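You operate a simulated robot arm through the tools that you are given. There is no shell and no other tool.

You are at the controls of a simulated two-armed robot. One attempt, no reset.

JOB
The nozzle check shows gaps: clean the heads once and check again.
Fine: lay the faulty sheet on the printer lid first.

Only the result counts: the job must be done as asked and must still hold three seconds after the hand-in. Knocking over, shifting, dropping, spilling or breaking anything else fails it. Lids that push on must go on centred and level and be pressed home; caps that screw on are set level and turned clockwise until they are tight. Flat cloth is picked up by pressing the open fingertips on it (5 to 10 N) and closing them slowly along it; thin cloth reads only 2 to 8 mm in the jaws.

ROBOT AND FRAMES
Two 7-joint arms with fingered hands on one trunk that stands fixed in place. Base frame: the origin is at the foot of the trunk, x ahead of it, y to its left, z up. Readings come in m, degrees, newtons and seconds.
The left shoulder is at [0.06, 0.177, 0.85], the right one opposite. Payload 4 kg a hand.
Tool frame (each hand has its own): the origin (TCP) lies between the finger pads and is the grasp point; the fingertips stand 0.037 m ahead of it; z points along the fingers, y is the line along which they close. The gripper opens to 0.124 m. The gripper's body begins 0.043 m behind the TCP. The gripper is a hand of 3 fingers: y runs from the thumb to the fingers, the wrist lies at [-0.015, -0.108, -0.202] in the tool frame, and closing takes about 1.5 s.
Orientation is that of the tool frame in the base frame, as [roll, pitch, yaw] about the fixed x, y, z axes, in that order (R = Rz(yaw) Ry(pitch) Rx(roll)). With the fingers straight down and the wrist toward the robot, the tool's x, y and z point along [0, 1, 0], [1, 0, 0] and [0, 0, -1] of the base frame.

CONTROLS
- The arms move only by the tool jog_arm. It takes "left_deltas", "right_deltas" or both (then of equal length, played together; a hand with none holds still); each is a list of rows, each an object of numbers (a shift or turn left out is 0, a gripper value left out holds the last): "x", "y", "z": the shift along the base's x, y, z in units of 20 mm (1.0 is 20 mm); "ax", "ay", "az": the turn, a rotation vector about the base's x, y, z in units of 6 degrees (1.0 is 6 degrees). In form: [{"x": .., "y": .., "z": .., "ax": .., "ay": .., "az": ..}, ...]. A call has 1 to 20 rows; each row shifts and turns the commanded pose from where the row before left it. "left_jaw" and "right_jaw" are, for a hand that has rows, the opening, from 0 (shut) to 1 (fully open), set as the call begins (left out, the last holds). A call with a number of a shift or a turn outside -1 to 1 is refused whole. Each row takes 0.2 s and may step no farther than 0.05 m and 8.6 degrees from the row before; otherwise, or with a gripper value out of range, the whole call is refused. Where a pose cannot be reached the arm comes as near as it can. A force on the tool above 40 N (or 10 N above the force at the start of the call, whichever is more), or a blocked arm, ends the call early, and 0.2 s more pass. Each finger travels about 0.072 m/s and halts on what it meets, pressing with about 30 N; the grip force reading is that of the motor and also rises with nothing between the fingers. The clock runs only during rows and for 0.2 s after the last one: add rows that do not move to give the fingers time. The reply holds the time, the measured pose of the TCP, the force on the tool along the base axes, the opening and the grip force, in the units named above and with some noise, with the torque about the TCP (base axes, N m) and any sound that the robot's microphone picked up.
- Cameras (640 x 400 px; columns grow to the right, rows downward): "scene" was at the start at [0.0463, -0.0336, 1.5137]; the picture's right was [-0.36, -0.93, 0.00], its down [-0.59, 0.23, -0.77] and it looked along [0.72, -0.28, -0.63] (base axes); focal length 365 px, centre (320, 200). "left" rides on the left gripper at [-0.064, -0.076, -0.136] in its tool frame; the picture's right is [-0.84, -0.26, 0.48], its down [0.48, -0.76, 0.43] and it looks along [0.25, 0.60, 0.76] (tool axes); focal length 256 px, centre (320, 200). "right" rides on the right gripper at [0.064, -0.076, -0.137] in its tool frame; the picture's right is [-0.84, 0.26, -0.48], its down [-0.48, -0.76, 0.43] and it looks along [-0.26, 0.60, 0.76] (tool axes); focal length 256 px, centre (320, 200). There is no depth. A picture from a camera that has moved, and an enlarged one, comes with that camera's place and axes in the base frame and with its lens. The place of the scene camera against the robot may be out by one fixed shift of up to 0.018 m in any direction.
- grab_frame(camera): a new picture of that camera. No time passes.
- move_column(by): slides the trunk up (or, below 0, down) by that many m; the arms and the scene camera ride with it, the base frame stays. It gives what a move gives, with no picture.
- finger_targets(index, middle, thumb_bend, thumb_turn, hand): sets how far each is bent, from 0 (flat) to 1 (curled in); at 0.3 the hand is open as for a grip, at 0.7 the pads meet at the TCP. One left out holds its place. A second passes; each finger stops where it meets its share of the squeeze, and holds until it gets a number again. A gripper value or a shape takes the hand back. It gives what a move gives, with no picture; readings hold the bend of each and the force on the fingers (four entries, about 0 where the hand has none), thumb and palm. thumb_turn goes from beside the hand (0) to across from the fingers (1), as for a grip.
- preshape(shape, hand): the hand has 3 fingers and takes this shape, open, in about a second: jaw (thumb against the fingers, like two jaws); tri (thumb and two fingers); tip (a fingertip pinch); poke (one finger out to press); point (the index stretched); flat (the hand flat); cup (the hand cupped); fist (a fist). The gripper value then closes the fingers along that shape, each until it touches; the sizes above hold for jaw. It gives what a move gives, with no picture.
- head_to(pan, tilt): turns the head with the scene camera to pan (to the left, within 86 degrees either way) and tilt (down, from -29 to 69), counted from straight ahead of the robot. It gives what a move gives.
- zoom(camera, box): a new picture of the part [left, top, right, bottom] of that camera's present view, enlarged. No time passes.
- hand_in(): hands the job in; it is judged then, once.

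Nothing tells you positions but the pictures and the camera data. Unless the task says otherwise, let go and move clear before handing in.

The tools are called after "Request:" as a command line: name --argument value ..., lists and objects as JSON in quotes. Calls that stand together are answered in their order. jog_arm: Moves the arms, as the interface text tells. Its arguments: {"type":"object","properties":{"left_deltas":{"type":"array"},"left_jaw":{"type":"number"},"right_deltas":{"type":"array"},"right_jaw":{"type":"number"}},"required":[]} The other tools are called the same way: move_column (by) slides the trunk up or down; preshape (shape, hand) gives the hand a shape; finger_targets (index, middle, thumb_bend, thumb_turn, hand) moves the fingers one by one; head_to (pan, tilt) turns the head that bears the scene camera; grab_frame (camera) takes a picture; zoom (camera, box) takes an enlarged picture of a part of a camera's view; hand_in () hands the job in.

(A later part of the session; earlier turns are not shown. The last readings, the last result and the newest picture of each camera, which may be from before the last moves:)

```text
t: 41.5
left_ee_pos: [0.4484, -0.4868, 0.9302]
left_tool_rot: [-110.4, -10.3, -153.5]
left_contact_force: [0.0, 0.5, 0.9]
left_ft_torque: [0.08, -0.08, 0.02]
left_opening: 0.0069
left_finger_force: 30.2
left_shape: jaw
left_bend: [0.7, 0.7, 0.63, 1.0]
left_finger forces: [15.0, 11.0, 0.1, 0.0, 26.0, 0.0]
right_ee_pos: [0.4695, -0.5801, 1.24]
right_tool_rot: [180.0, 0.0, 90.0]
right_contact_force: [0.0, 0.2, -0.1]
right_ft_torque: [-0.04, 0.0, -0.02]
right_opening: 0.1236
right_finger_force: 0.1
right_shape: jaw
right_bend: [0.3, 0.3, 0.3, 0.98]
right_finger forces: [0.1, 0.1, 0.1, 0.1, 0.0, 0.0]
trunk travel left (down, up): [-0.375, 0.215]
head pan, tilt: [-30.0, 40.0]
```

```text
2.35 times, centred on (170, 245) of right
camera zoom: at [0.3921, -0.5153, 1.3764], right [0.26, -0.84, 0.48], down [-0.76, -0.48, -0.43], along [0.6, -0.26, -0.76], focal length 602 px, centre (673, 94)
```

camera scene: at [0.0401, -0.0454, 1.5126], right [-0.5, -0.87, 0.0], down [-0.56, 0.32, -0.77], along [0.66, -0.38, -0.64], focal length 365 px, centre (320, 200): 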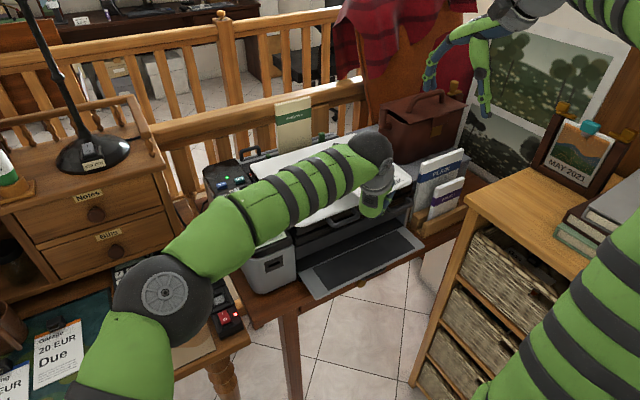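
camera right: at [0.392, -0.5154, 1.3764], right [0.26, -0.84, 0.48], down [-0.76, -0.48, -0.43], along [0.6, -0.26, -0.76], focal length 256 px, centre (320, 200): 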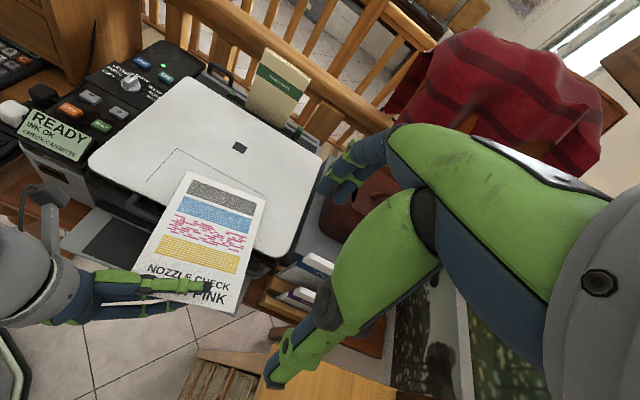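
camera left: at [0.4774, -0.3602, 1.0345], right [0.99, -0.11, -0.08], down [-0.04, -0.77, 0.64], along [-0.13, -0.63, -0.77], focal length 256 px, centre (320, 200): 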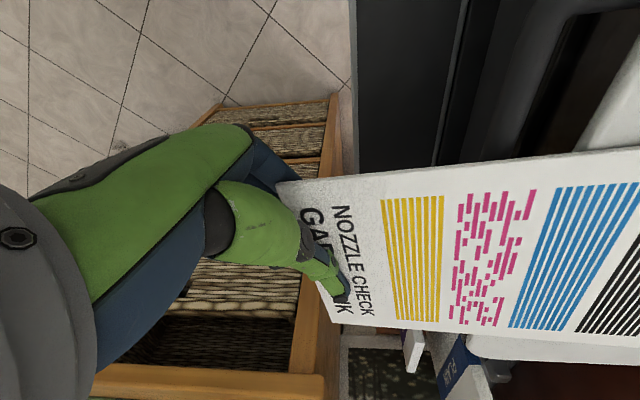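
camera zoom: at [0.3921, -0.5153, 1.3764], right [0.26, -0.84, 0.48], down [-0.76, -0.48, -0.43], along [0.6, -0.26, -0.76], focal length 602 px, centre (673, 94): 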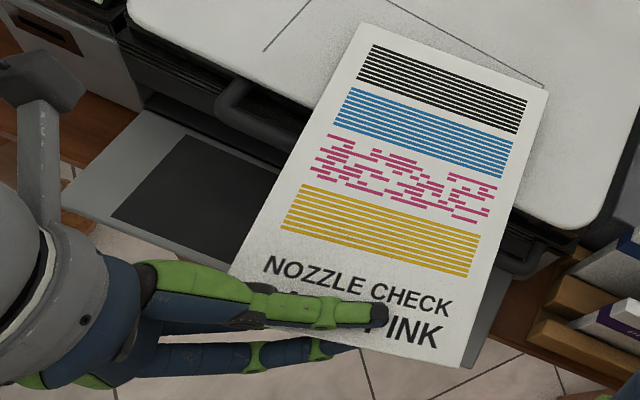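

The sheet is regripped. I'll lift it 1 cm and carry it forward to the same place over the lid.

Request:
jog_arm --left_deltas '[{"z": 0.5}, {"z": 0.5}, {"x": 0.8}, {"x": 0.8}, {"x": 0.8}, {"x": 0.8}, {"x": 0.6}, {}]'

Request:
grab_frame --camera "left"

Request:
zoom --camera "right" --box '[80, 100, 300, 290]'

```text
t: 43.4
left_ee_pos: [0.5226, -0.488, 0.9499]
left_tool_rot: [-110.6, -10.5, -153.7]
left_contact_force: [-0.1, 0.6, -0.4]
left_ft_torque: [0.03, 0.01, 0.01]
left_opening: 0.0067
left_finger_force: 29.9
left_shape: jaw
left_bend: [0.7, 0.7, 0.64, 1.0]
left_finger forces: [18.1, 8.8, 0.1, 0.1, 26.3, 0.0]
right_ee_pos: [0.4696, -0.5796, 1.2392]
right_tool_rot: [-179.9, -0.1, 90.0]
right_contact_force: [0.4, -0.2, 0.5]
right_ft_torque: [0.01, -0.03, 0.01]
right_opening: 0.1234
right_finger_force: 0.1
right_shape: jaw
right_bend: [0.3, 0.3, 0.3, 0.98]
right_finger forces: [0.0, 0.0, 0.1, 0.1, 0.0, 0.1]
trunk travel left (down, up): [-0.375, 0.215]
head pan, tilt: [-30.0, 40.0]
```

```text
taken
camera left: at [0.5522, -0.3597, 1.0546], right [0.99, -0.11, -0.08], down [-0.04, -0.77, 0.64], along [-0.14, -0.63, -0.77], focal length 256 px, centre (320, 200)
```

left: 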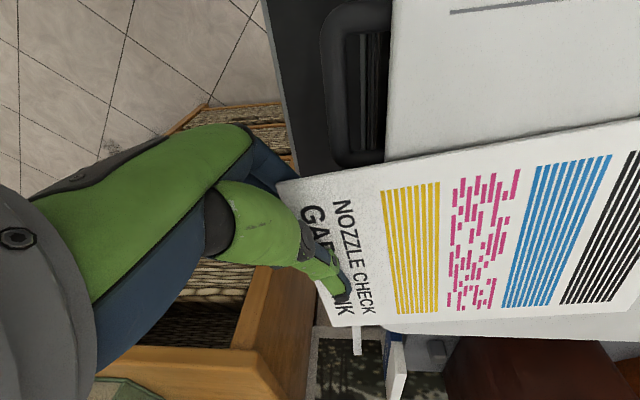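

```text
2.11 times, centred on (190, 195) of right
camera zoom: at [0.3922, -0.5154, 1.3764], right [0.26, -0.84, 0.48], down [-0.76, -0.48, -0.43], along [0.6, -0.26, -0.76], focal length 539 px, centre (594, 210)
```

zoom: 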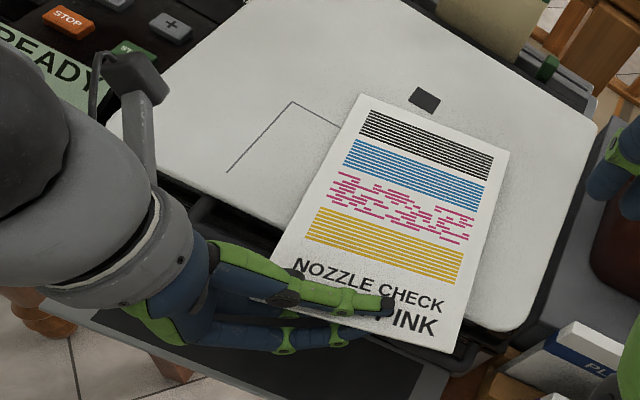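

The sheet is back over the lid about 1 cm high. I'll lower until it just touches.

Request:
jog_arm --left_deltas '[{"z": -0.25}, {"z": -0.15}, {}]'

Request:
jog_arm --left_deltas '[{"z": -0.2}, {}]'

```text
t: 44.1
left_ee_pos: [0.5248, -0.4877, 0.9425]
left_tool_rot: [-110.5, -10.4, -153.7]
left_contact_force: [-0.5, -0.4, 1.5]
left_ft_torque: [0.13, -0.07, -0.05]
left_opening: 0.0066
left_finger_force: 30.0
left_shape: jaw
left_bend: [0.7, 0.7, 0.64, 1.0]
left_finger forces: [15.2, 10.7, 0.0, 0.1, 27.4, 0.0]
right_ee_pos: [0.4686, -0.5797, 1.2392]
right_tool_rot: [-180.0, 0.0, 90.0]
right_contact_force: [-0.2, -0.4, 0.5]
right_ft_torque: [0.03, 0.01, -0.01]
right_opening: 0.1234
right_finger_force: 0.0
right_shape: jaw
right_bend: [0.3, 0.3, 0.3, 0.98]
right_finger forces: [0.1, 0.0, 0.0, 0.1, 0.0, 0.1]
trunk travel left (down, up): [-0.375, 0.215]
head pan, tilt: [-30.0, 40.0]
```

```text
t: 44.8
left_ee_pos: [0.524, -0.4879, 0.9372]
left_tool_rot: [-110.5, -10.3, -153.3]
left_contact_force: [-0.2, 0.5, 2.4]
left_ft_torque: [0.18, -0.08, -0.04]
left_opening: 0.0067
left_finger_force: 29.8
left_shape: jaw
left_bend: [0.7, 0.7, 0.63, 1.0]
left_finger forces: [13.7, 11.6, 0.0, 0.0, 27.2, 0.0]
right_ee_pos: [0.4685, -0.5781, 1.2389]
right_tool_rot: [179.9, 0.0, 90.0]
right_contact_force: [0.0, 0.9, 1.5]
right_ft_torque: [0.01, -0.01, 0.01]
right_opening: 0.1236
right_finger_force: 0.1
right_shape: jaw
right_bend: [0.3, 0.3, 0.3, 0.98]
right_finger forces: [0.1, 0.0, 0.0, 0.0, 0.0, 0.0]
trunk travel left (down, up): [-0.375, 0.215]
head pan, tilt: [-30.0, 40.0]
```

Contact is light, on the left part of the lid's front edge. I'll back off 2 mm and open the jaws evenly so that the thumb lifts and the fingers drop away.

Request:
jog_arm --left_deltas '[{"z": 0.15}, {}, {}, {}, {}, {}]' --left_jaw 0.5

Request:
grab_frame --camera "left"

Request:
zoom --camera "right" --box '[80, 100, 300, 290]'

```text
t: 46.1
left_ee_pos: [0.5233, -0.4871, 0.9413]
left_tool_rot: [-110.6, -10.4, -153.6]
left_contact_force: [1.1, 0.6, 0.3]
left_ft_torque: [-0.01, -0.03, -0.04]
left_opening: 0.0616
left_finger_force: 0.1
left_shape: jaw
left_bend: [0.42, 0.46, 0.56, 1.0]
left_finger forces: [0.0, 0.0, 0.1, 0.1, 0.0, 0.0]
right_ee_pos: [0.4695, -0.5777, 1.2387]
right_tool_rot: [-179.9, -0.1, 90.0]
right_contact_force: [0.5, -0.1, -0.2]
right_ft_torque: [-0.01, -0.01, 0.01]
right_opening: 0.1234
right_finger_force: 0.0
right_shape: jaw
right_bend: [0.3, 0.3, 0.3, 0.98]
right_finger forces: [0.1, 0.0, 0.0, 0.1, 0.0, 0.1]
trunk travel left (down, up): [-0.375, 0.215]
head pan, tilt: [-30.0, 40.0]
```

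```text
taken
camera left: at [0.5526, -0.3604, 1.0451], right [0.99, -0.11, -0.08], down [-0.04, -0.77, 0.64], along [-0.13, -0.63, -0.77], focal length 256 px, centre (320, 200)
```

left: 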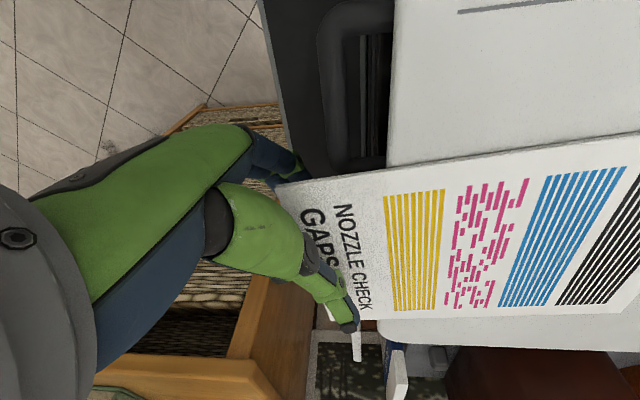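

```text
2.11 times, centred on (190, 195) of right
camera zoom: at [0.3922, -0.5154, 1.3764], right [0.26, -0.84, 0.48], down [-0.76, -0.48, -0.43], along [0.6, -0.26, -0.76], focal length 539 px, centre (594, 210)
```

zoom: 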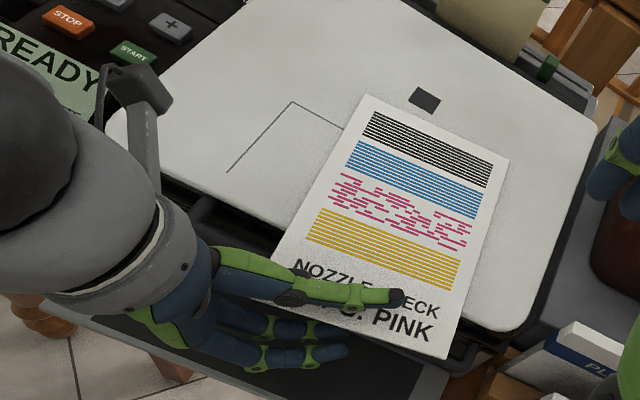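

Both fingers have dropped away below the sheet; the thumb is still close above it. I'll open the thumb further.

Request:
finger_targets --hand "left" --thumb_bend 0.25 --index 0.42 --middle 0.42

Request:
grab_frame --camera "left"

Request:
zoom --camera "right" --box '[80, 100, 300, 290]'

```text
t: 47.1
left_ee_pos: [0.5241, -0.4884, 0.9401]
left_tool_rot: [-110.5, -10.4, -153.6]
left_contact_force: [0.1, 0.3, -0.7]
left_ft_torque: [0.0, 0.01, 0.02]
left_opening: 0.1052
left_finger_force: 0.0
left_shape: fingers
left_bend: [0.42, 0.42, 0.25, 1.0]
left_finger forces: [0.0, 0.0, 0.0, 0.0, 0.0, 0.1]
right_ee_pos: [0.4682, -0.5794, 1.2394]
right_tool_rot: [-180.0, 0.1, 89.9]
right_contact_force: [0.3, 0.1, -0.7]
right_ft_torque: [0.0, 0.02, -0.02]
right_opening: 0.1235
right_finger_force: 0.2
right_shape: jaw
right_bend: [0.3, 0.3, 0.3, 0.98]
right_finger forces: [0.0, 0.1, 0.0, 0.0, 0.0, 0.0]
trunk travel left (down, up): [-0.375, 0.215]
head pan, tilt: [-30.0, 40.0]
```

```text
taken
camera left: at [0.5526, -0.3604, 1.0451], right [0.99, -0.11, -0.08], down [-0.04, -0.77, 0.64], along [-0.13, -0.63, -0.77], focal length 256 px, centre (320, 200)
```

left: 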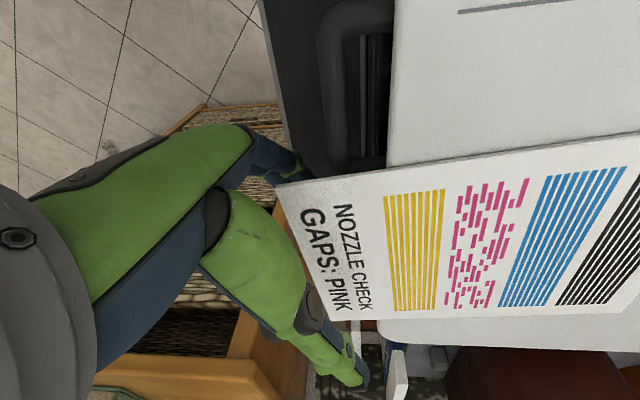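

```text
2.11 times, centred on (190, 195) of right
camera zoom: at [0.3922, -0.5154, 1.3764], right [0.26, -0.84, 0.48], down [-0.76, -0.48, -0.43], along [0.6, -0.26, -0.76], focal length 539 px, centre (594, 210)
```

zoom: 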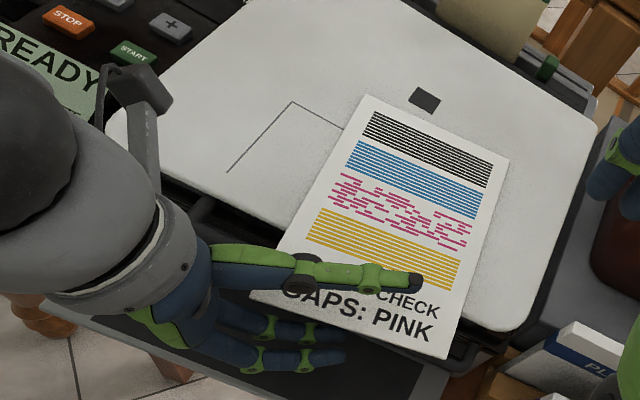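

Thumb and fingers are now well clear of the sheet, which lies on the lid. I'll test with a small withdrawal along the finger direction and check that the sheet stays.

Request:
jog_arm --left_deltas '[{"x": -0.25, "y": 0.4}, {}]'

Request:
zoom --camera "right" --box '[80, 100, 300, 290]'

Request:
grab_frame --camera "left"

```text
t: 47.8
left_ee_pos: [0.5183, -0.4798, 0.9387]
left_tool_rot: [-110.6, -10.4, -153.6]
left_contact_force: [-0.7, 0.0, -0.5]
left_ft_torque: [-0.01, 0.01, -0.02]
left_opening: 0.1052
left_finger_force: 0.0
left_shape: fingers
left_bend: [0.42, 0.42, 0.25, 1.0]
left_finger forces: [0.0, 0.0, 0.0, 0.1, 0.0, 0.0]
right_ee_pos: [0.4697, -0.5787, 1.2392]
right_tool_rot: [180.0, 0.0, 90.0]
right_contact_force: [0.5, 0.5, 0.3]
right_ft_torque: [0.02, -0.02, 0.03]
right_opening: 0.1236
right_finger_force: 0.1
right_shape: jaw
right_bend: [0.3, 0.3, 0.3, 0.98]
right_finger forces: [0.0, 0.1, 0.1, 0.1, 0.0, 0.0]
trunk travel left (down, up): [-0.375, 0.215]
head pan, tilt: [-30.0, 40.0]
```

```text
2.11 times, centred on (190, 195) of right
camera zoom: at [0.3922, -0.5154, 1.3764], right [0.26, -0.84, 0.48], down [-0.76, -0.48, -0.43], along [0.6, -0.26, -0.76], focal length 539 px, centre (594, 210)
```

zoom: 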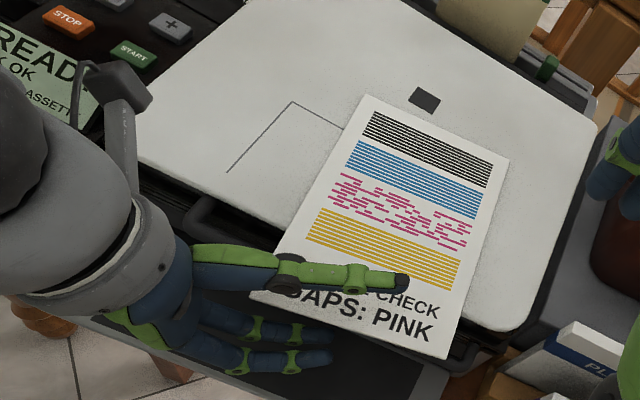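

```text
taken
camera left: at [0.548, -0.3523, 1.0445], right [0.99, -0.11, -0.08], down [-0.04, -0.77, 0.64], along [-0.13, -0.63, -0.77], focal length 256 px, centre (320, 200)
```

left: 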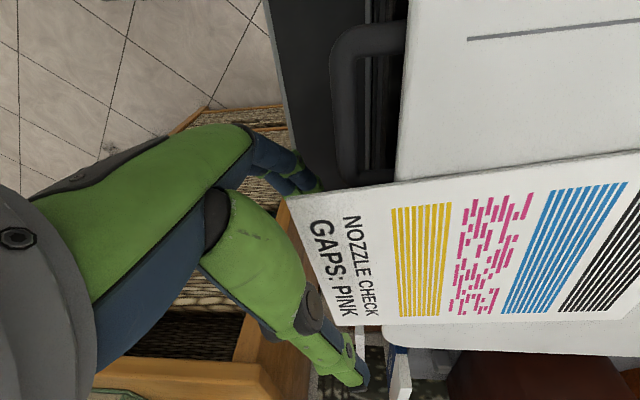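

The sheet stayed in place this time. I'll continue withdrawing.

Request:
jog_arm --left_deltas '[{"x": -0.4, "y": 0.3}, {"x": -0.5, "y": 0.3}, {"x": -0.6, "y": 0.2}, {"x": -0.8, "y": 0.1}, {"x": -0.8}, {"x": -0.8}]'

Request:
grab_frame --camera "right"

Request:
grab_frame --camera "left"

```text
t: 49.1
left_ee_pos: [0.4404, -0.4623, 0.9401]
left_tool_rot: [-110.5, -10.4, -153.5]
left_contact_force: [-0.7, -0.4, -0.3]
left_ft_torque: [-0.04, -0.02, 0.01]
left_opening: 0.1052
left_finger_force: 0.1
left_shape: fingers
left_bend: [0.42, 0.42, 0.25, 1.0]
left_finger forces: [0.0, 0.0, 0.0, 0.0, 0.1, 0.1]
right_ee_pos: [0.4688, -0.5793, 1.239]
right_tool_rot: [180.0, 0.0, 90.0]
right_contact_force: [0.1, 0.0, 0.1]
right_ft_torque: [0.0, 0.0, 0.02]
right_opening: 0.1233
right_finger_force: 0.0
right_shape: jaw
right_bend: [0.3, 0.3, 0.3, 0.98]
right_finger forces: [0.1, 0.0, 0.0, 0.0, 0.0, 0.0]
trunk travel left (down, up): [-0.375, 0.215]
head pan, tilt: [-30.0, 40.0]
```

```text
taken
camera right: at [0.392, -0.5154, 1.3764], right [0.26, -0.84, 0.48], down [-0.76, -0.48, -0.43], along [0.6, -0.26, -0.76], focal length 256 px, centre (320, 200)
```

right: 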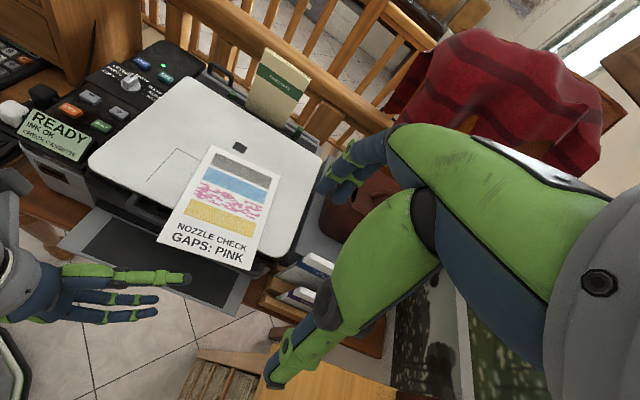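

```text
taken
camera left: at [0.4698, -0.3345, 1.0449], right [0.99, -0.11, -0.08], down [-0.04, -0.77, 0.64], along [-0.13, -0.63, -0.77], focal length 256 px, centre (320, 200)
```

left: 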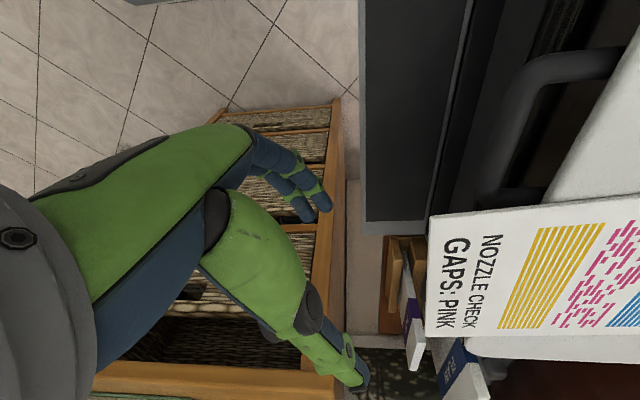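

The faulty sheet now lies on the lid (x≈0.52–0.74, y≈-0.42 to -0.585) with its front overhanging about 4 cm. I'll move the left arm clear to the left and look at the right arm and the cabinet side before choosing how to nudge the sheet fully onto the lid.

Request:
jog_arm --left_deltas '[{"x": -0.5, "z": 0.5}, {"z": 0.9}, {"z": 0.9}, {"z": 0.9}, {"z": 0.9}, {"z": 0.9}, {"y": 0.9, "z": 0.5}, {"y": 0.9, "z": 0.5}, {"y": 0.9}, {"y": 0.9}, {"y": 0.9}, {"y": 0.9}, {"y": 0.9}, {"y": 0.9}, {"y": 0.9}]'

Request:
grab_frame --camera "scene"

Request:
head_to --pan -75 --tilt 40

Request:
grab_frame --camera "scene"

```text
t: 52.4
left_ee_pos: [0.4323, -0.298, 1.0586]
left_tool_rot: [-110.3, -10.3, -153.6]
left_contact_force: [0.3, 0.3, 0.0]
left_ft_torque: [0.0, -0.01, -0.01]
left_opening: 0.1051
left_finger_force: 0.1
left_shape: fingers
left_bend: [0.42, 0.42, 0.25, 1.0]
left_finger forces: [0.0, 0.1, 0.0, 0.0, 0.0, 0.0]
right_ee_pos: [0.468, -0.5788, 1.2381]
right_tool_rot: [179.9, 0.0, 89.9]
right_contact_force: [-0.6, 0.2, -0.6]
right_ft_torque: [-0.02, 0.03, -0.02]
right_opening: 0.1236
right_finger_force: 0.0
right_shape: jaw
right_bend: [0.3, 0.3, 0.3, 0.98]
right_finger forces: [0.0, 0.0, 0.0, 0.0, 0.0, 0.1]
trunk travel left (down, up): [-0.375, 0.215]
head pan, tilt: [-30.0, 40.0]
```

```text
taken
camera scene: at [0.0401, -0.0451, 1.5127], right [-0.5, -0.87, 0.0], down [-0.56, 0.32, -0.77], along [0.66, -0.38, -0.64], focal length 365 px, centre (320, 200)
```

scene: 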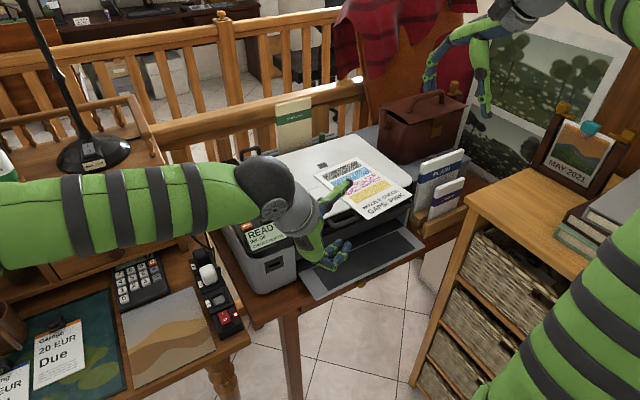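

```text
t: 53.5
left_ee_pos: [0.433, -0.3004, 1.0599]
left_tool_rot: [-110.5, -10.4, -153.5]
left_contact_force: [0.9, 0.2, -0.9]
left_ft_torque: [-0.03, 0.01, 0.0]
left_opening: 0.1056
left_finger_force: 0.0
left_shape: fingers
left_bend: [0.42, 0.42, 0.25, 1.0]
left_finger forces: [0.0, 0.0, 0.0, 0.0, 0.0, 0.0]
right_ee_pos: [0.4693, -0.5803, 1.2394]
right_tool_rot: [-180.0, 0.0, 90.1]
right_contact_force: [-0.4, 0.8, 0.8]
right_ft_torque: [0.01, 0.02, -0.02]
right_opening: 0.1237
right_finger_force: 0.0
right_shape: jaw
right_bend: [0.3, 0.3, 0.3, 0.98]
right_finger forces: [0.1, 0.0, 0.0, 0.1, 0.1, 0.0]
trunk travel left (down, up): [-0.375, 0.215]
head pan, tilt: [-75.0, 40.0]
```

```text
taken
camera scene: at [-0.0114, -0.0849, 1.5127], right [-0.97, -0.26, 0.0], down [-0.17, 0.62, -0.77], along [0.2, -0.74, -0.64], focal length 365 px, centre (320, 200)
```

scene: 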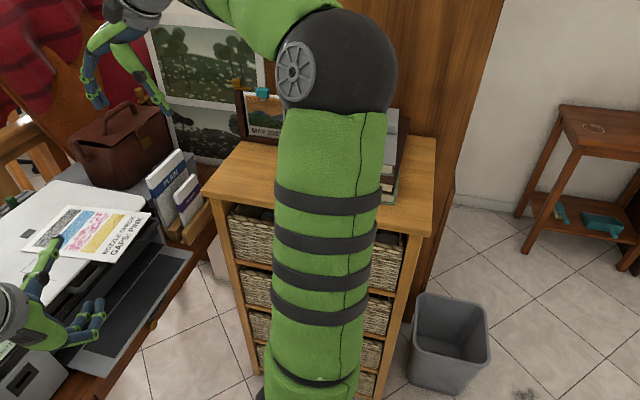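

The sheet lies well on the lid. I'll park the left arm further left, and begin bringing the right hand, closed with fingers down, in front of the sheet's overhanging edge to push it fully onto the lid, checking its elbow against the cabinet on the way.

Request:
jog_arm --left_deltas '[{"y": 0.9, "z": 0.3}, {"y": 0.9, "z": 0.3}, {"y": 0.9, "z": 0.3}, {"y": 0.9}, {"y": 0.9}, {"y": 0.9}, {"y": 0.9}, {"y": 0.9}, {"y": 0.9}, {"y": 0.9}]' --right_deltas '[{"y": 0.4, "z": -0.5}, {"y": 0.4, "z": -0.5}, {"y": 0.4, "z": -0.7}, {"y": 0.4, "z": -0.7}, {"y": 0.4, "z": -0.7}, {"y": 0.4, "z": -0.7}, {"y": 0.4, "z": -0.7}, {"y": 0.4, "z": -0.7}, {"y": 0.3, "z": -0.7}, {"y": 0.3, "z": -0.7}]' --right_jaw 0.0

Request:
grab_frame --camera "scene"

Request:
grab_frame --camera "right"

```text
t: 55.7
left_ee_pos: [0.4313, -0.1202, 1.0777]
left_tool_rot: [-110.5, -10.4, -153.5]
left_contact_force: [0.2, 0.5, -1.0]
left_ft_torque: [0.0, -0.01, 0.0]
left_opening: 0.1052
left_finger_force: 0.1
left_shape: fingers
left_bend: [0.42, 0.42, 0.25, 1.0]
left_finger forces: [0.0, 0.0, 0.1, 0.0, 0.1, 0.1]
right_ee_pos: [0.4682, -0.5051, 1.1075]
right_tool_rot: [-180.0, 0.0, 90.1]
right_contact_force: [0.0, 0.2, 0.1]
right_ft_torque: [-0.02, 0.0, 0.0]
right_opening: 0.0
right_finger_force: 30.2
right_shape: jaw
right_bend: [0.7, 0.7, 0.71, 1.0]
right_finger forces: [0.0, 0.0, 0.0, 0.0, 0.0, 0.0]
trunk travel left (down, up): [-0.375, 0.215]
head pan, tilt: [-75.0, 40.0]
```

```text
taken
camera scene: at [-0.0115, -0.0846, 1.5127], right [-0.97, -0.26, 0.0], down [-0.17, 0.62, -0.77], along [0.2, -0.74, -0.64], focal length 365 px, centre (320, 200)
```

scene: 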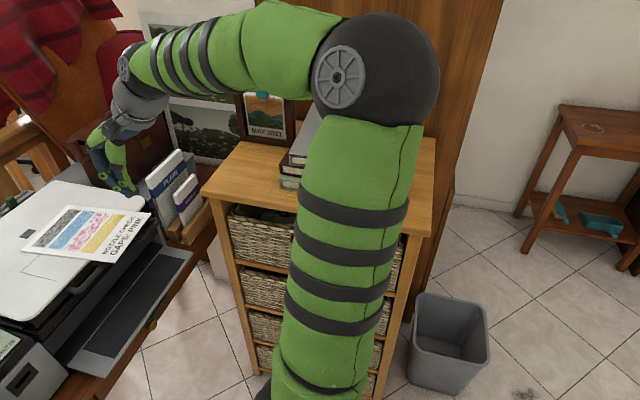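

```text
taken
camera right: at [0.3917, -0.4413, 1.2452], right [0.26, -0.84, 0.48], down [-0.76, -0.48, -0.43], along [0.6, -0.26, -0.76], focal length 256 px, centre (320, 200)
```

right: 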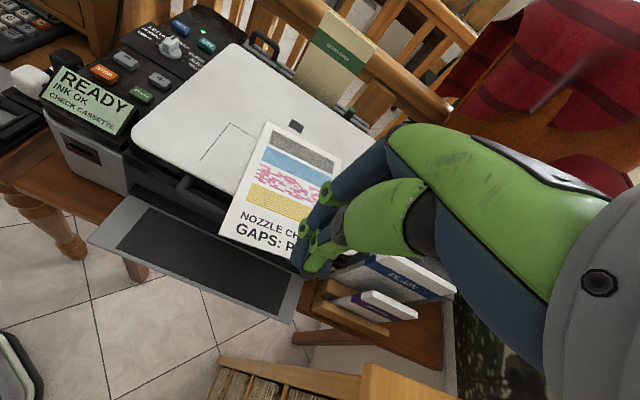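

The elbow stays high and clear of the cabinet. I'll lower the closed right hand in front of the sheet edge, at x≈0.44.

Request:
jog_arm --right_deltas '[{"x": -0.7, "z": -0.5}, {"x": -0.7, "z": -0.7}, {"z": -0.9}, {"z": -0.9}, {"z": -0.9}, {"z": -0.9}, {"z": -0.9}, {"z": -0.9}, {"z": -0.9}]'

Request:
grab_frame --camera "scene"

Request:
grab_frame --camera "right"

```text
t: 57.7
left_ee_pos: [0.4329, -0.121, 1.0788]
left_tool_rot: [-110.5, -10.3, -153.4]
left_contact_force: [0.3, 0.4, 0.4]
left_ft_torque: [-0.03, -0.02, -0.02]
left_opening: 0.1054
left_finger_force: 0.1
left_shape: fingers
left_bend: [0.42, 0.42, 0.25, 1.0]
left_finger forces: [0.1, 0.0, 0.0, 0.0, 0.1, 0.0]
right_ee_pos: [0.4401, -0.5045, 0.9574]
right_tool_rot: [-180.0, 0.0, 90.0]
right_contact_force: [-0.6, 0.4, 0.1]
right_ft_torque: [0.03, -0.02, 0.0]
right_opening: 0.0
right_finger_force: 29.9
right_shape: jaw
right_bend: [0.7, 0.7, 0.71, 1.0]
right_finger forces: [0.0, 0.1, 0.0, 0.1, 0.1, 0.0]
trunk travel left (down, up): [-0.375, 0.215]
head pan, tilt: [-75.0, 40.0]
```

```text
taken
camera scene: at [-0.0113, -0.085, 1.5127], right [-0.97, -0.26, 0.0], down [-0.17, 0.62, -0.77], along [0.2, -0.74, -0.64], focal length 365 px, centre (320, 200)
```

scene: 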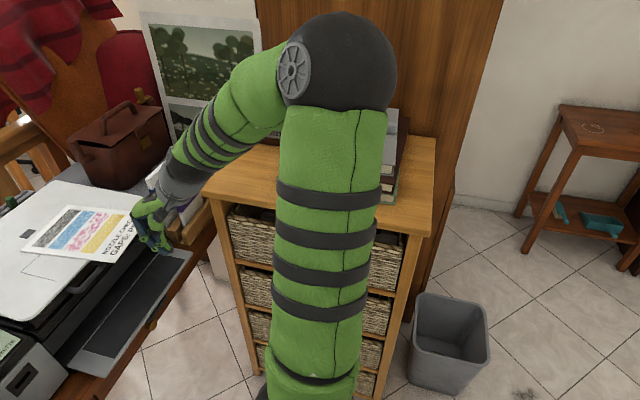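

```text
taken
camera right: at [0.3637, -0.4411, 1.0935], right [0.26, -0.84, 0.48], down [-0.76, -0.48, -0.43], along [0.6, -0.26, -0.76], focal length 256 px, centre (320, 200)
```

right: 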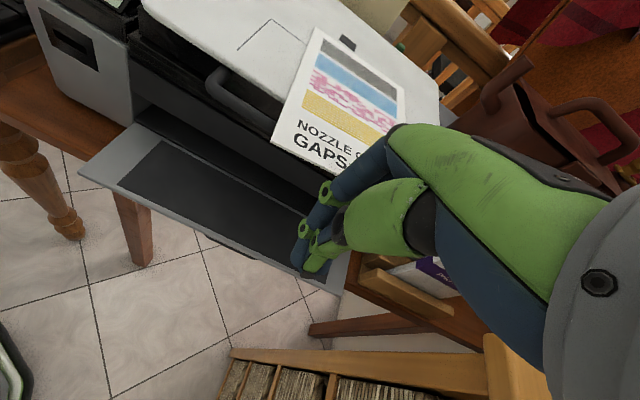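

The closed right fingers hang in front of the sheet edge at lid height. I'll advance in steps, watching the sheet.

Request:
jog_arm --right_deltas '[{"x": 0.7}, {"x": 0.7}, {"x": 0.4}, {"x": 0.3}, {}]'

Request:
grab_frame --camera "right"

Request:
head_to --pan -42 --tilt 42

Request:
grab_frame --camera "scene"

```text
t: 58.9
left_ee_pos: [0.432, -0.1198, 1.0774]
left_tool_rot: [-110.5, -10.4, -153.5]
left_contact_force: [-0.7, -0.1, -0.3]
left_ft_torque: [-0.01, 0.0, 0.0]
left_opening: 0.1056
left_finger_force: 0.0
left_shape: fingers
left_bend: [0.42, 0.42, 0.25, 1.0]
left_finger forces: [0.1, 0.0, 0.1, 0.0, 0.1, 0.1]
right_ee_pos: [0.4839, -0.5048, 0.9576]
right_tool_rot: [180.0, 0.0, 90.0]
right_contact_force: [0.1, 0.0, 0.1]
right_ft_torque: [0.02, -0.02, -0.03]
right_opening: 0.0001
right_finger_force: 29.8
right_shape: jaw
right_bend: [0.7, 0.7, 0.71, 1.0]
right_finger forces: [0.0, 0.0, 0.0, 0.0, 0.0, 0.0]
trunk travel left (down, up): [-0.375, 0.215]
head pan, tilt: [-75.0, 40.0]
```

```text
taken
camera right: at [0.4068, -0.4408, 1.0946], right [0.26, -0.84, 0.48], down [-0.76, -0.48, -0.43], along [0.6, -0.26, -0.76], focal length 256 px, centre (320, 200)
```

right: 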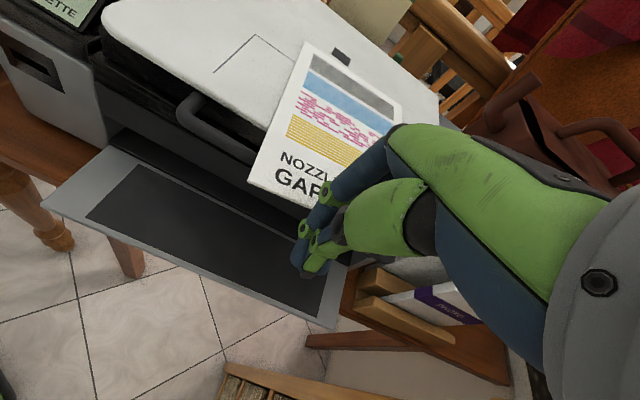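

```text
t: 59.9
left_ee_pos: [0.4321, -0.12, 1.0792]
left_tool_rot: [-110.5, -10.4, -153.4]
left_contact_force: [0.2, -0.6, 0.6]
left_ft_torque: [0.0, -0.03, 0.01]
left_opening: 0.1053
left_finger_force: 0.1
left_shape: fingers
left_bend: [0.42, 0.42, 0.25, 1.0]
left_finger forces: [0.0, 0.0, 0.0, 0.0, 0.0, 0.0]
right_ee_pos: [0.4835, -0.5052, 0.9577]
right_tool_rot: [-179.9, 0.0, 90.0]
right_contact_force: [-0.2, -0.5, 0.0]
right_ft_torque: [0.0, 0.0, 0.02]
right_opening: 0.0
right_finger_force: 29.9
right_shape: jaw
right_bend: [0.7, 0.7, 0.71, 1.0]
right_finger forces: [0.0, 0.1, 0.1, 0.1, 0.1, 0.0]
trunk travel left (down, up): [-0.375, 0.215]
head pan, tilt: [-42.0, 42.0]
```

```text
taken
camera scene: at [0.0286, -0.0588, 1.5098], right [-0.67, -0.74, 0.0], down [-0.5, 0.45, -0.74], along [0.55, -0.5, -0.67], focal length 365 px, centre (320, 200)
```

scene: 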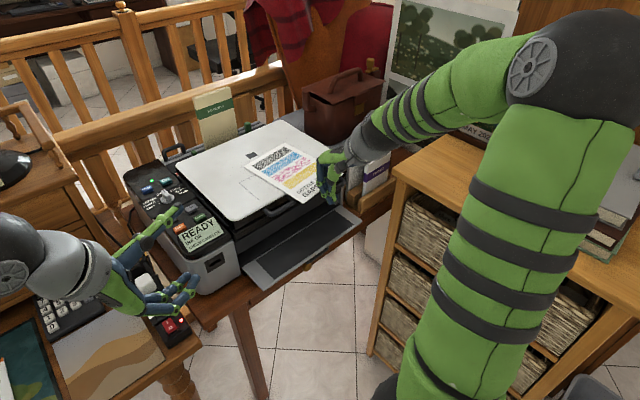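

The fingers are close to the edge now. I'll advance another 2 cm and check for sheet movement.

Request:
jog_arm --right_deltas '[{"x": 0.3}, {"x": 0.3}, {"x": 0.3}, {}]'

Request:
zoom --camera "scene" --box '[210, 110, 400, 230]'

Request:
grab_frame --camera "right"

```text
t: 60.9
left_ee_pos: [0.4328, -0.1204, 1.0793]
left_tool_rot: [-110.5, -10.4, -153.5]
left_contact_force: [-0.6, -0.7, 0.1]
left_ft_torque: [0.0, -0.05, 0.0]
left_opening: 0.1052
left_finger_force: 0.0
left_shape: fingers
left_bend: [0.42, 0.42, 0.25, 1.0]
left_finger forces: [0.0, 0.0, 0.0, 0.0, 0.0, 0.1]
right_ee_pos: [0.5025, -0.5035, 0.9569]
right_tool_rot: [-179.9, -0.1, 90.0]
right_contact_force: [0.5, -0.1, -0.2]
right_ft_torque: [-0.01, 0.01, 0.02]
right_opening: 0.0
right_finger_force: 30.0
right_shape: jaw
right_bend: [0.7, 0.7, 0.71, 1.0]
right_finger forces: [0.1, 0.0, 0.1, 0.0, 0.0, 0.1]
trunk travel left (down, up): [-0.375, 0.215]
head pan, tilt: [-42.0, 42.0]
```

```text
3.33 times, centred on (305, 170) of scene
camera zoom: at [0.0287, -0.0587, 1.5097], right [-0.67, -0.74, 0.0], down [-0.5, 0.45, -0.74], along [0.55, -0.5, -0.67], focal length 1216 px, centre (370, 300)
```

zoom: 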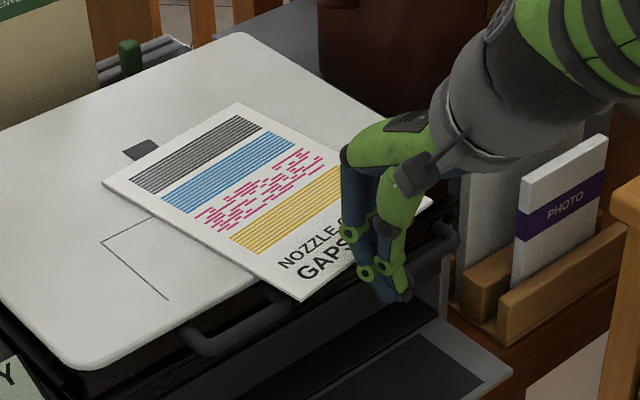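

```text
taken
camera right: at [0.4254, -0.4406, 1.0944], right [0.26, -0.84, 0.48], down [-0.76, -0.48, -0.43], along [0.6, -0.26, -0.76], focal length 256 px, centre (320, 200)
```

right: 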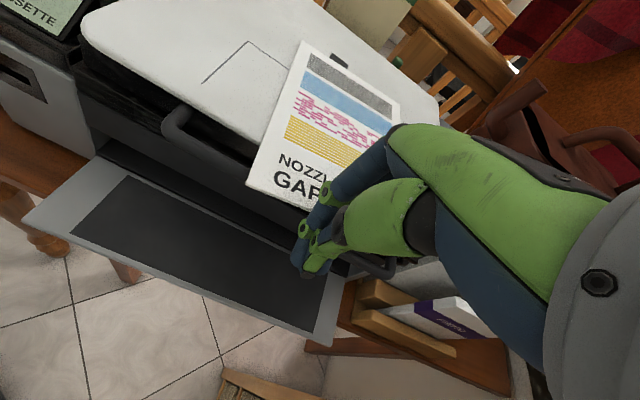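

The sheet is being pushed along by the fingers without trouble. I'll push about 27 mm more so that its front edge reaches the lid edge.

Request:
jog_arm --right_deltas '[{"x": 0.3}, {"x": 0.3}, {"x": 0.3}, {"x": 0.3}, {}]'

Request:
zoom --camera "scene" --box '[210, 110, 400, 230]'

Request:
grab_frame --camera "right"

```text
t: 62.0
left_ee_pos: [0.4323, -0.1194, 1.08]
left_tool_rot: [-110.5, -10.4, -153.4]
left_contact_force: [-0.1, 0.0, 0.0]
left_ft_torque: [0.0, -0.01, 0.02]
left_opening: 0.1056
left_finger_force: 0.1
left_shape: fingers
left_bend: [0.42, 0.42, 0.25, 1.0]
left_finger forces: [0.1, 0.1, 0.0, 0.1, 0.0, 0.0]
right_ee_pos: [0.5258, -0.5041, 0.9591]
right_tool_rot: [-179.9, 0.0, 90.0]
right_contact_force: [-0.8, -1.1, 0.1]
right_ft_torque: [0.0, 0.01, -0.02]
right_opening: 0.0
right_finger_force: 29.8
right_shape: jaw
right_bend: [0.7, 0.7, 0.71, 1.0]
right_finger forces: [0.0, 0.1, 0.1, 0.0, 0.0, 0.0]
trunk travel left (down, up): [-0.375, 0.215]
head pan, tilt: [-42.0, 42.0]
```

```text
3.33 times, centred on (305, 170) of scene
camera zoom: at [0.0287, -0.0587, 1.5097], right [-0.67, -0.74, 0.0], down [-0.5, 0.45, -0.74], along [0.55, -0.5, -0.67], focal length 1216 px, centre (370, 300)
```

zoom: 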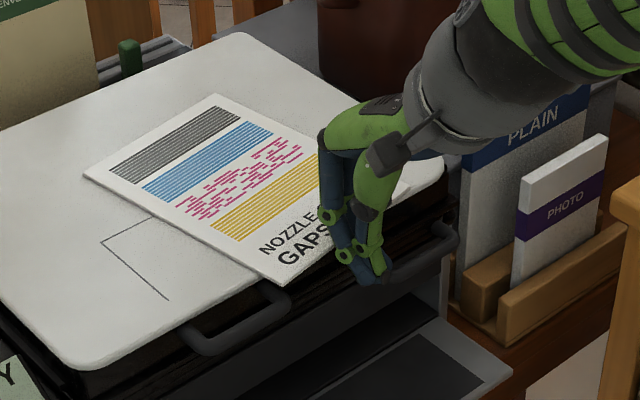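

```text
taken
camera right: at [0.4488, -0.441, 1.0956], right [0.26, -0.84, 0.48], down [-0.76, -0.48, -0.43], along [0.6, -0.26, -0.76], focal length 256 px, centre (320, 200)
```

right: 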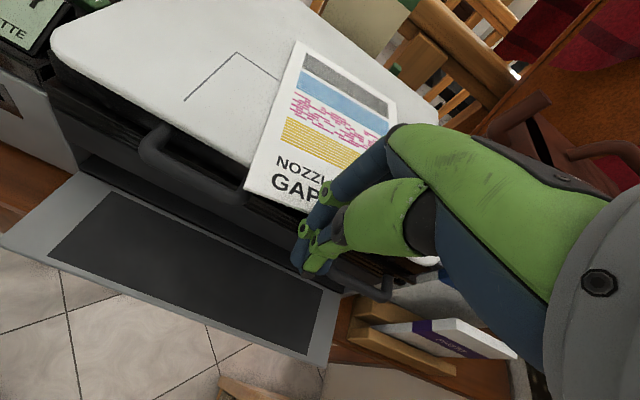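

Nearly all of the sheet is on the lid now. One last small push of about 6 mm, watching the force at the lid edge.

Request:
jog_arm --right_deltas '[{"x": 0.2}, {"x": 0.15}, {}]'

Request:
jog_arm --right_deltas '[{"x": -0.3}, {"x": -0.6}, {"x": -0.9}, {"x": -0.6, "z": 0.6}, {"z": 0.9}, {"z": 0.9}, {"z": 0.9}, {"z": 0.9}, {"z": 0.9}, {"z": 0.9}]'

Request:
grab_frame --camera "scene"

Request:
grab_frame --camera "right"

```text
t: 62.9
left_ee_pos: [0.4324, -0.1211, 1.0794]
left_tool_rot: [-110.6, -10.4, -153.5]
left_contact_force: [0.8, -0.9, -0.4]
left_ft_torque: [0.02, 0.0, -0.02]
left_opening: 0.1052
left_finger_force: 0.0
left_shape: fingers
left_bend: [0.42, 0.42, 0.25, 1.0]
left_finger forces: [0.0, 0.0, 0.0, 0.0, 0.0, 0.0]
right_ee_pos: [0.533, -0.5059, 0.9563]
right_tool_rot: [180.0, 0.0, 90.1]
right_contact_force: [0.2, 0.5, 0.1]
right_ft_torque: [0.0, 0.0, 0.02]
right_opening: 0.0002
right_finger_force: 30.4
right_shape: jaw
right_bend: [0.7, 0.7, 0.71, 1.0]
right_finger forces: [0.1, 0.2, 0.0, 0.0, 0.1, 0.1]
trunk travel left (down, up): [-0.375, 0.215]
head pan, tilt: [-42.0, 42.0]
```

```text
t: 65.0
left_ee_pos: [0.4329, -0.1212, 1.079]
left_tool_rot: [-110.6, -10.4, -153.6]
left_contact_force: [0.1, 0.0, 0.5]
left_ft_torque: [-0.02, 0.01, 0.04]
left_opening: 0.1053
left_finger_force: 0.2
left_shape: fingers
left_bend: [0.42, 0.42, 0.25, 1.0]
left_finger forces: [0.1, 0.1, 0.0, 0.0, 0.0, 0.1]
right_ee_pos: [0.4851, -0.5021, 1.0753]
right_tool_rot: [-179.9, 0.0, 90.0]
right_contact_force: [-0.4, -1.4, 0.2]
right_ft_torque: [0.01, -0.01, 0.0]
right_opening: 0.0001
right_finger_force: 30.7
right_shape: jaw
right_bend: [0.7, 0.7, 0.71, 1.0]
right_finger forces: [0.1, 0.0, 0.0, 0.1, 0.0, 0.1]
trunk travel left (down, up): [-0.375, 0.215]
head pan, tilt: [-42.0, 42.0]
```

```text
taken
camera scene: at [0.0286, -0.0587, 1.5097], right [-0.67, -0.74, 0.0], down [-0.5, 0.45, -0.74], along [0.55, -0.5, -0.67], focal length 365 px, centre (320, 200)
```

scene: 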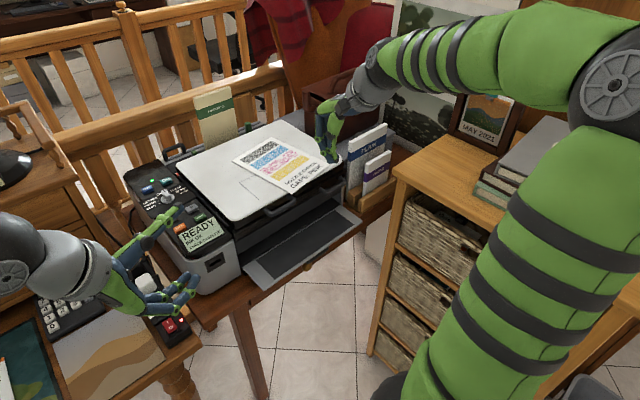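

```text
taken
camera right: at [0.4085, -0.4388, 1.2128], right [0.26, -0.84, 0.48], down [-0.76, -0.48, -0.43], along [0.6, -0.25, -0.76], focal length 256 px, centre (320, 200)
```

right: 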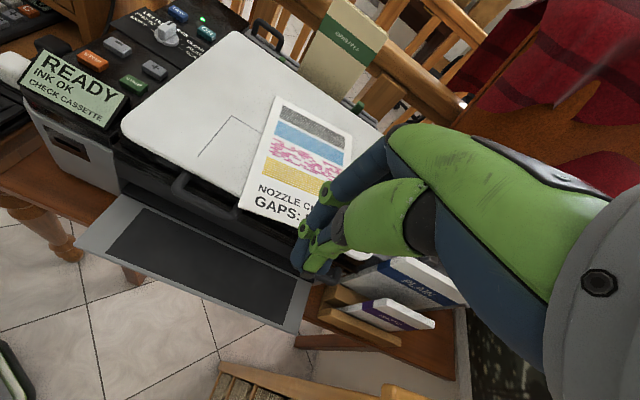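

The sheet now lies on the lid with the front edge near the lid edge. Next is the knob: I'll bring the right hand up and over toward the panel while turning it 90° so its jaws will close across the pointer bar (which points straight away from the robot, at CHECK).

Request:
jog_arm --right_deltas '[{"z": 0.7, "az": 1.0}, {"z": 0.7, "az": 1.0}, {"z": 0.7, "az": 1.0}, {"x": 0.7, "y": 0.6, "z": 0.3, "az": 1.0}, {"x": 0.7, "y": 0.6, "az": 1.0}, {"x": 0.7, "y": 0.6, "az": 1.0}, {"x": 0.7, "y": 0.6, "az": 1.0}, {"x": 0.7, "y": 0.6, "az": 1.0}, {"x": 0.7, "y": 0.6, "az": 1.0}, {"x": 0.7, "y": 0.6, "az": 1.0}]' --right_jaw 0.45

Request:
grab_frame --camera "scene"

Request:
grab_frame --camera "right"

```text
t: 67.2
left_ee_pos: [0.4335, -0.1205, 1.0789]
left_tool_rot: [-110.6, -10.5, -153.6]
left_contact_force: [0.7, 0.6, 0.6]
left_ft_torque: [-0.01, 0.01, 0.03]
left_opening: 0.1053
left_finger_force: 0.0
left_shape: fingers
left_bend: [0.42, 0.42, 0.25, 1.0]
left_finger forces: [0.0, 0.0, 0.1, 0.1, 0.0, 0.0]
right_ee_pos: [0.5819, -0.4217, 1.1252]
right_tool_rot: [-180.0, 0.0, 150.1]
right_contact_force: [-0.1, 0.4, 0.6]
right_ft_torque: [-0.02, 0.01, -0.04]
right_opening: 0.0557
right_finger_force: 0.1
right_shape: jaw
right_bend: [0.44, 0.48, 0.57, 1.0]
right_finger forces: [0.0, 0.1, 0.0, 0.0, 0.1, 0.0]
trunk travel left (down, up): [-0.375, 0.215]
head pan, tilt: [-42.0, 42.0]
```

```text
taken
camera scene: at [0.0291, -0.0587, 1.5097], right [-0.67, -0.74, 0.0], down [-0.5, 0.45, -0.74], along [0.55, -0.5, -0.67], focal length 365 px, centre (320, 200)
```

scene: 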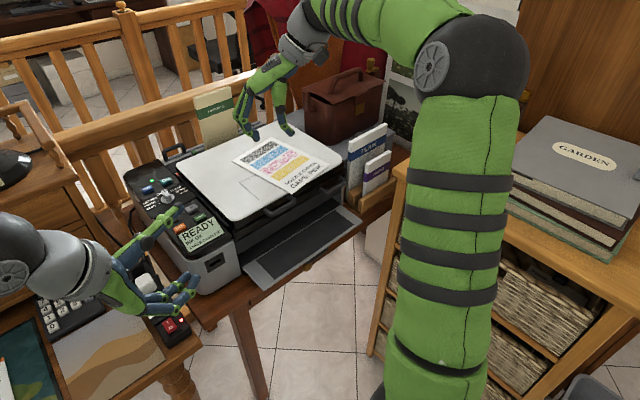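

```text
taken
camera right: at [0.4885, -0.4557, 1.2626], right [0.85, -0.2, 0.48], down [0.04, -0.9, -0.43], along [0.52, 0.39, -0.76], focal length 256 px, centre (320, 200)
```

right: 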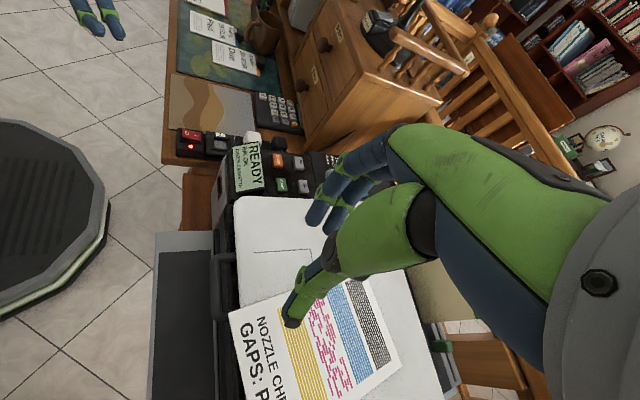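

The right hand is turned most of the way. I'll finish the turn and move above the knob.

Request:
jog_arm --right_deltas '[{"x": 0.78, "y": 0.81, "az": 1.0}, {"x": 0.78, "y": 0.81, "az": 1.0}, {"x": 0.78, "y": 0.81, "az": 1.0}, {"x": 0.78, "y": 0.81, "az": 1.0}, {"x": 0.78, "y": 0.81, "az": 1.0}, {"x": 0.78, "y": 0.81}, {"x": 0.78, "y": 0.81}, {"x": 0.78, "y": 0.81}, {"x": 0.78, "y": 0.81}, {"x": 0.78, "y": 0.81}, {"x": 0.78, "y": 0.81}, {"x": 0.78, "y": 0.81}]'

Request:
head_to --pan -18 --tilt 38

Request:
grab_frame --camera "scene"

Request:
grab_frame --camera "right"

```text
t: 69.8
left_ee_pos: [0.434, -0.1211, 1.0785]
left_tool_rot: [-110.5, -10.5, -153.6]
left_contact_force: [0.7, 0.8, 0.0]
left_ft_torque: [0.03, -0.01, -0.02]
left_opening: 0.1054
left_finger_force: 0.0
left_shape: fingers
left_bend: [0.42, 0.42, 0.25, 1.0]
left_finger forces: [0.1, 0.1, 0.0, 0.0, 0.1, 0.0]
right_ee_pos: [0.7488, -0.2229, 1.1156]
right_tool_rot: [-180.0, -0.1, 179.8]
right_contact_force: [-0.1, -0.1, 0.2]
right_ft_torque: [0.02, 0.03, 0.0]
right_opening: 0.0558
right_finger_force: 0.1
right_shape: jaw
right_bend: [0.44, 0.48, 0.57, 1.0]
right_finger forces: [0.0, 0.0, 0.0, 0.0, 0.1, 0.1]
right hand out of reach, approached as far as the arm can: row 11
trunk travel left (down, up): [-0.375, 0.215]
head pan, tilt: [-42.0, 42.0]
```

```text
t: 70.7
left_ee_pos: [0.4329, -0.1205, 1.0796]
left_tool_rot: [-110.5, -10.4, -153.5]
left_contact_force: [0.4, 0.2, -0.2]
left_ft_torque: [0.02, 0.02, -0.03]
left_opening: 0.105
left_finger_force: 0.1
left_shape: fingers
left_bend: [0.42, 0.42, 0.25, 1.0]
left_finger forces: [0.0, 0.1, 0.0, 0.0, 0.0, 0.0]
right_ee_pos: [0.7497, -0.2238, 1.1161]
right_tool_rot: [-180.0, 0.0, 180.0]
right_contact_force: [0.1, 0.3, 0.0]
right_ft_torque: [-0.02, -0.02, -0.03]
right_opening: 0.0557
right_finger_force: 0.1
right_shape: jaw
right_bend: [0.44, 0.48, 0.57, 1.0]
right_finger forces: [0.0, 0.0, 0.1, 0.1, 0.0, 0.0]
trunk travel left (down, up): [-0.375, 0.215]
head pan, tilt: [-18.0, 38.0]
```

```text
taken
camera scene: at [0.0487, -0.0295, 1.5157], right [-0.31, -0.95, 0.0], down [-0.59, 0.19, -0.79], along [0.75, -0.24, -0.62], focal length 365 px, centre (320, 200)
```

scene: 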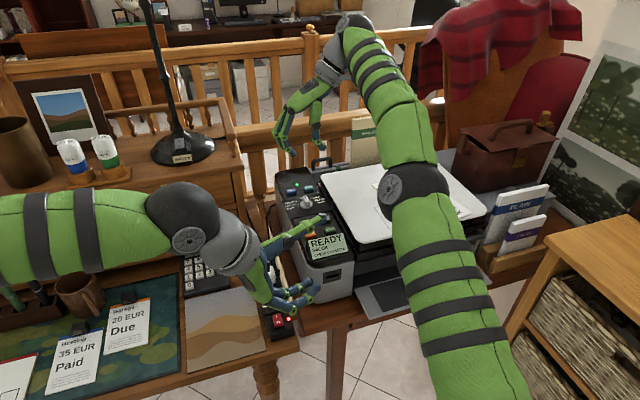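

```text
taken
camera right: at [0.6834, -0.2994, 1.254], right [0.84, 0.26, 0.48], down [0.48, -0.76, -0.43], along [0.26, 0.6, -0.76], focal length 256 px, centre (320, 200)
```

right: 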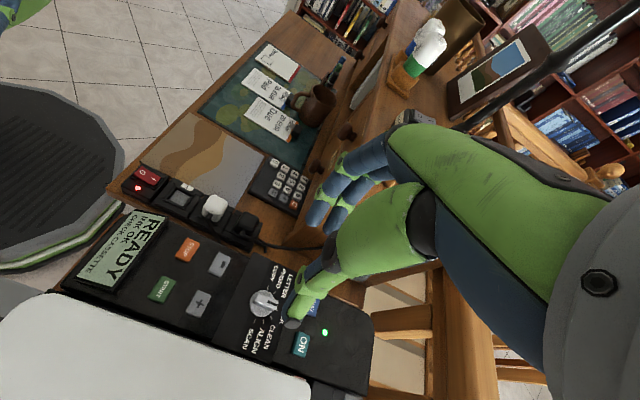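

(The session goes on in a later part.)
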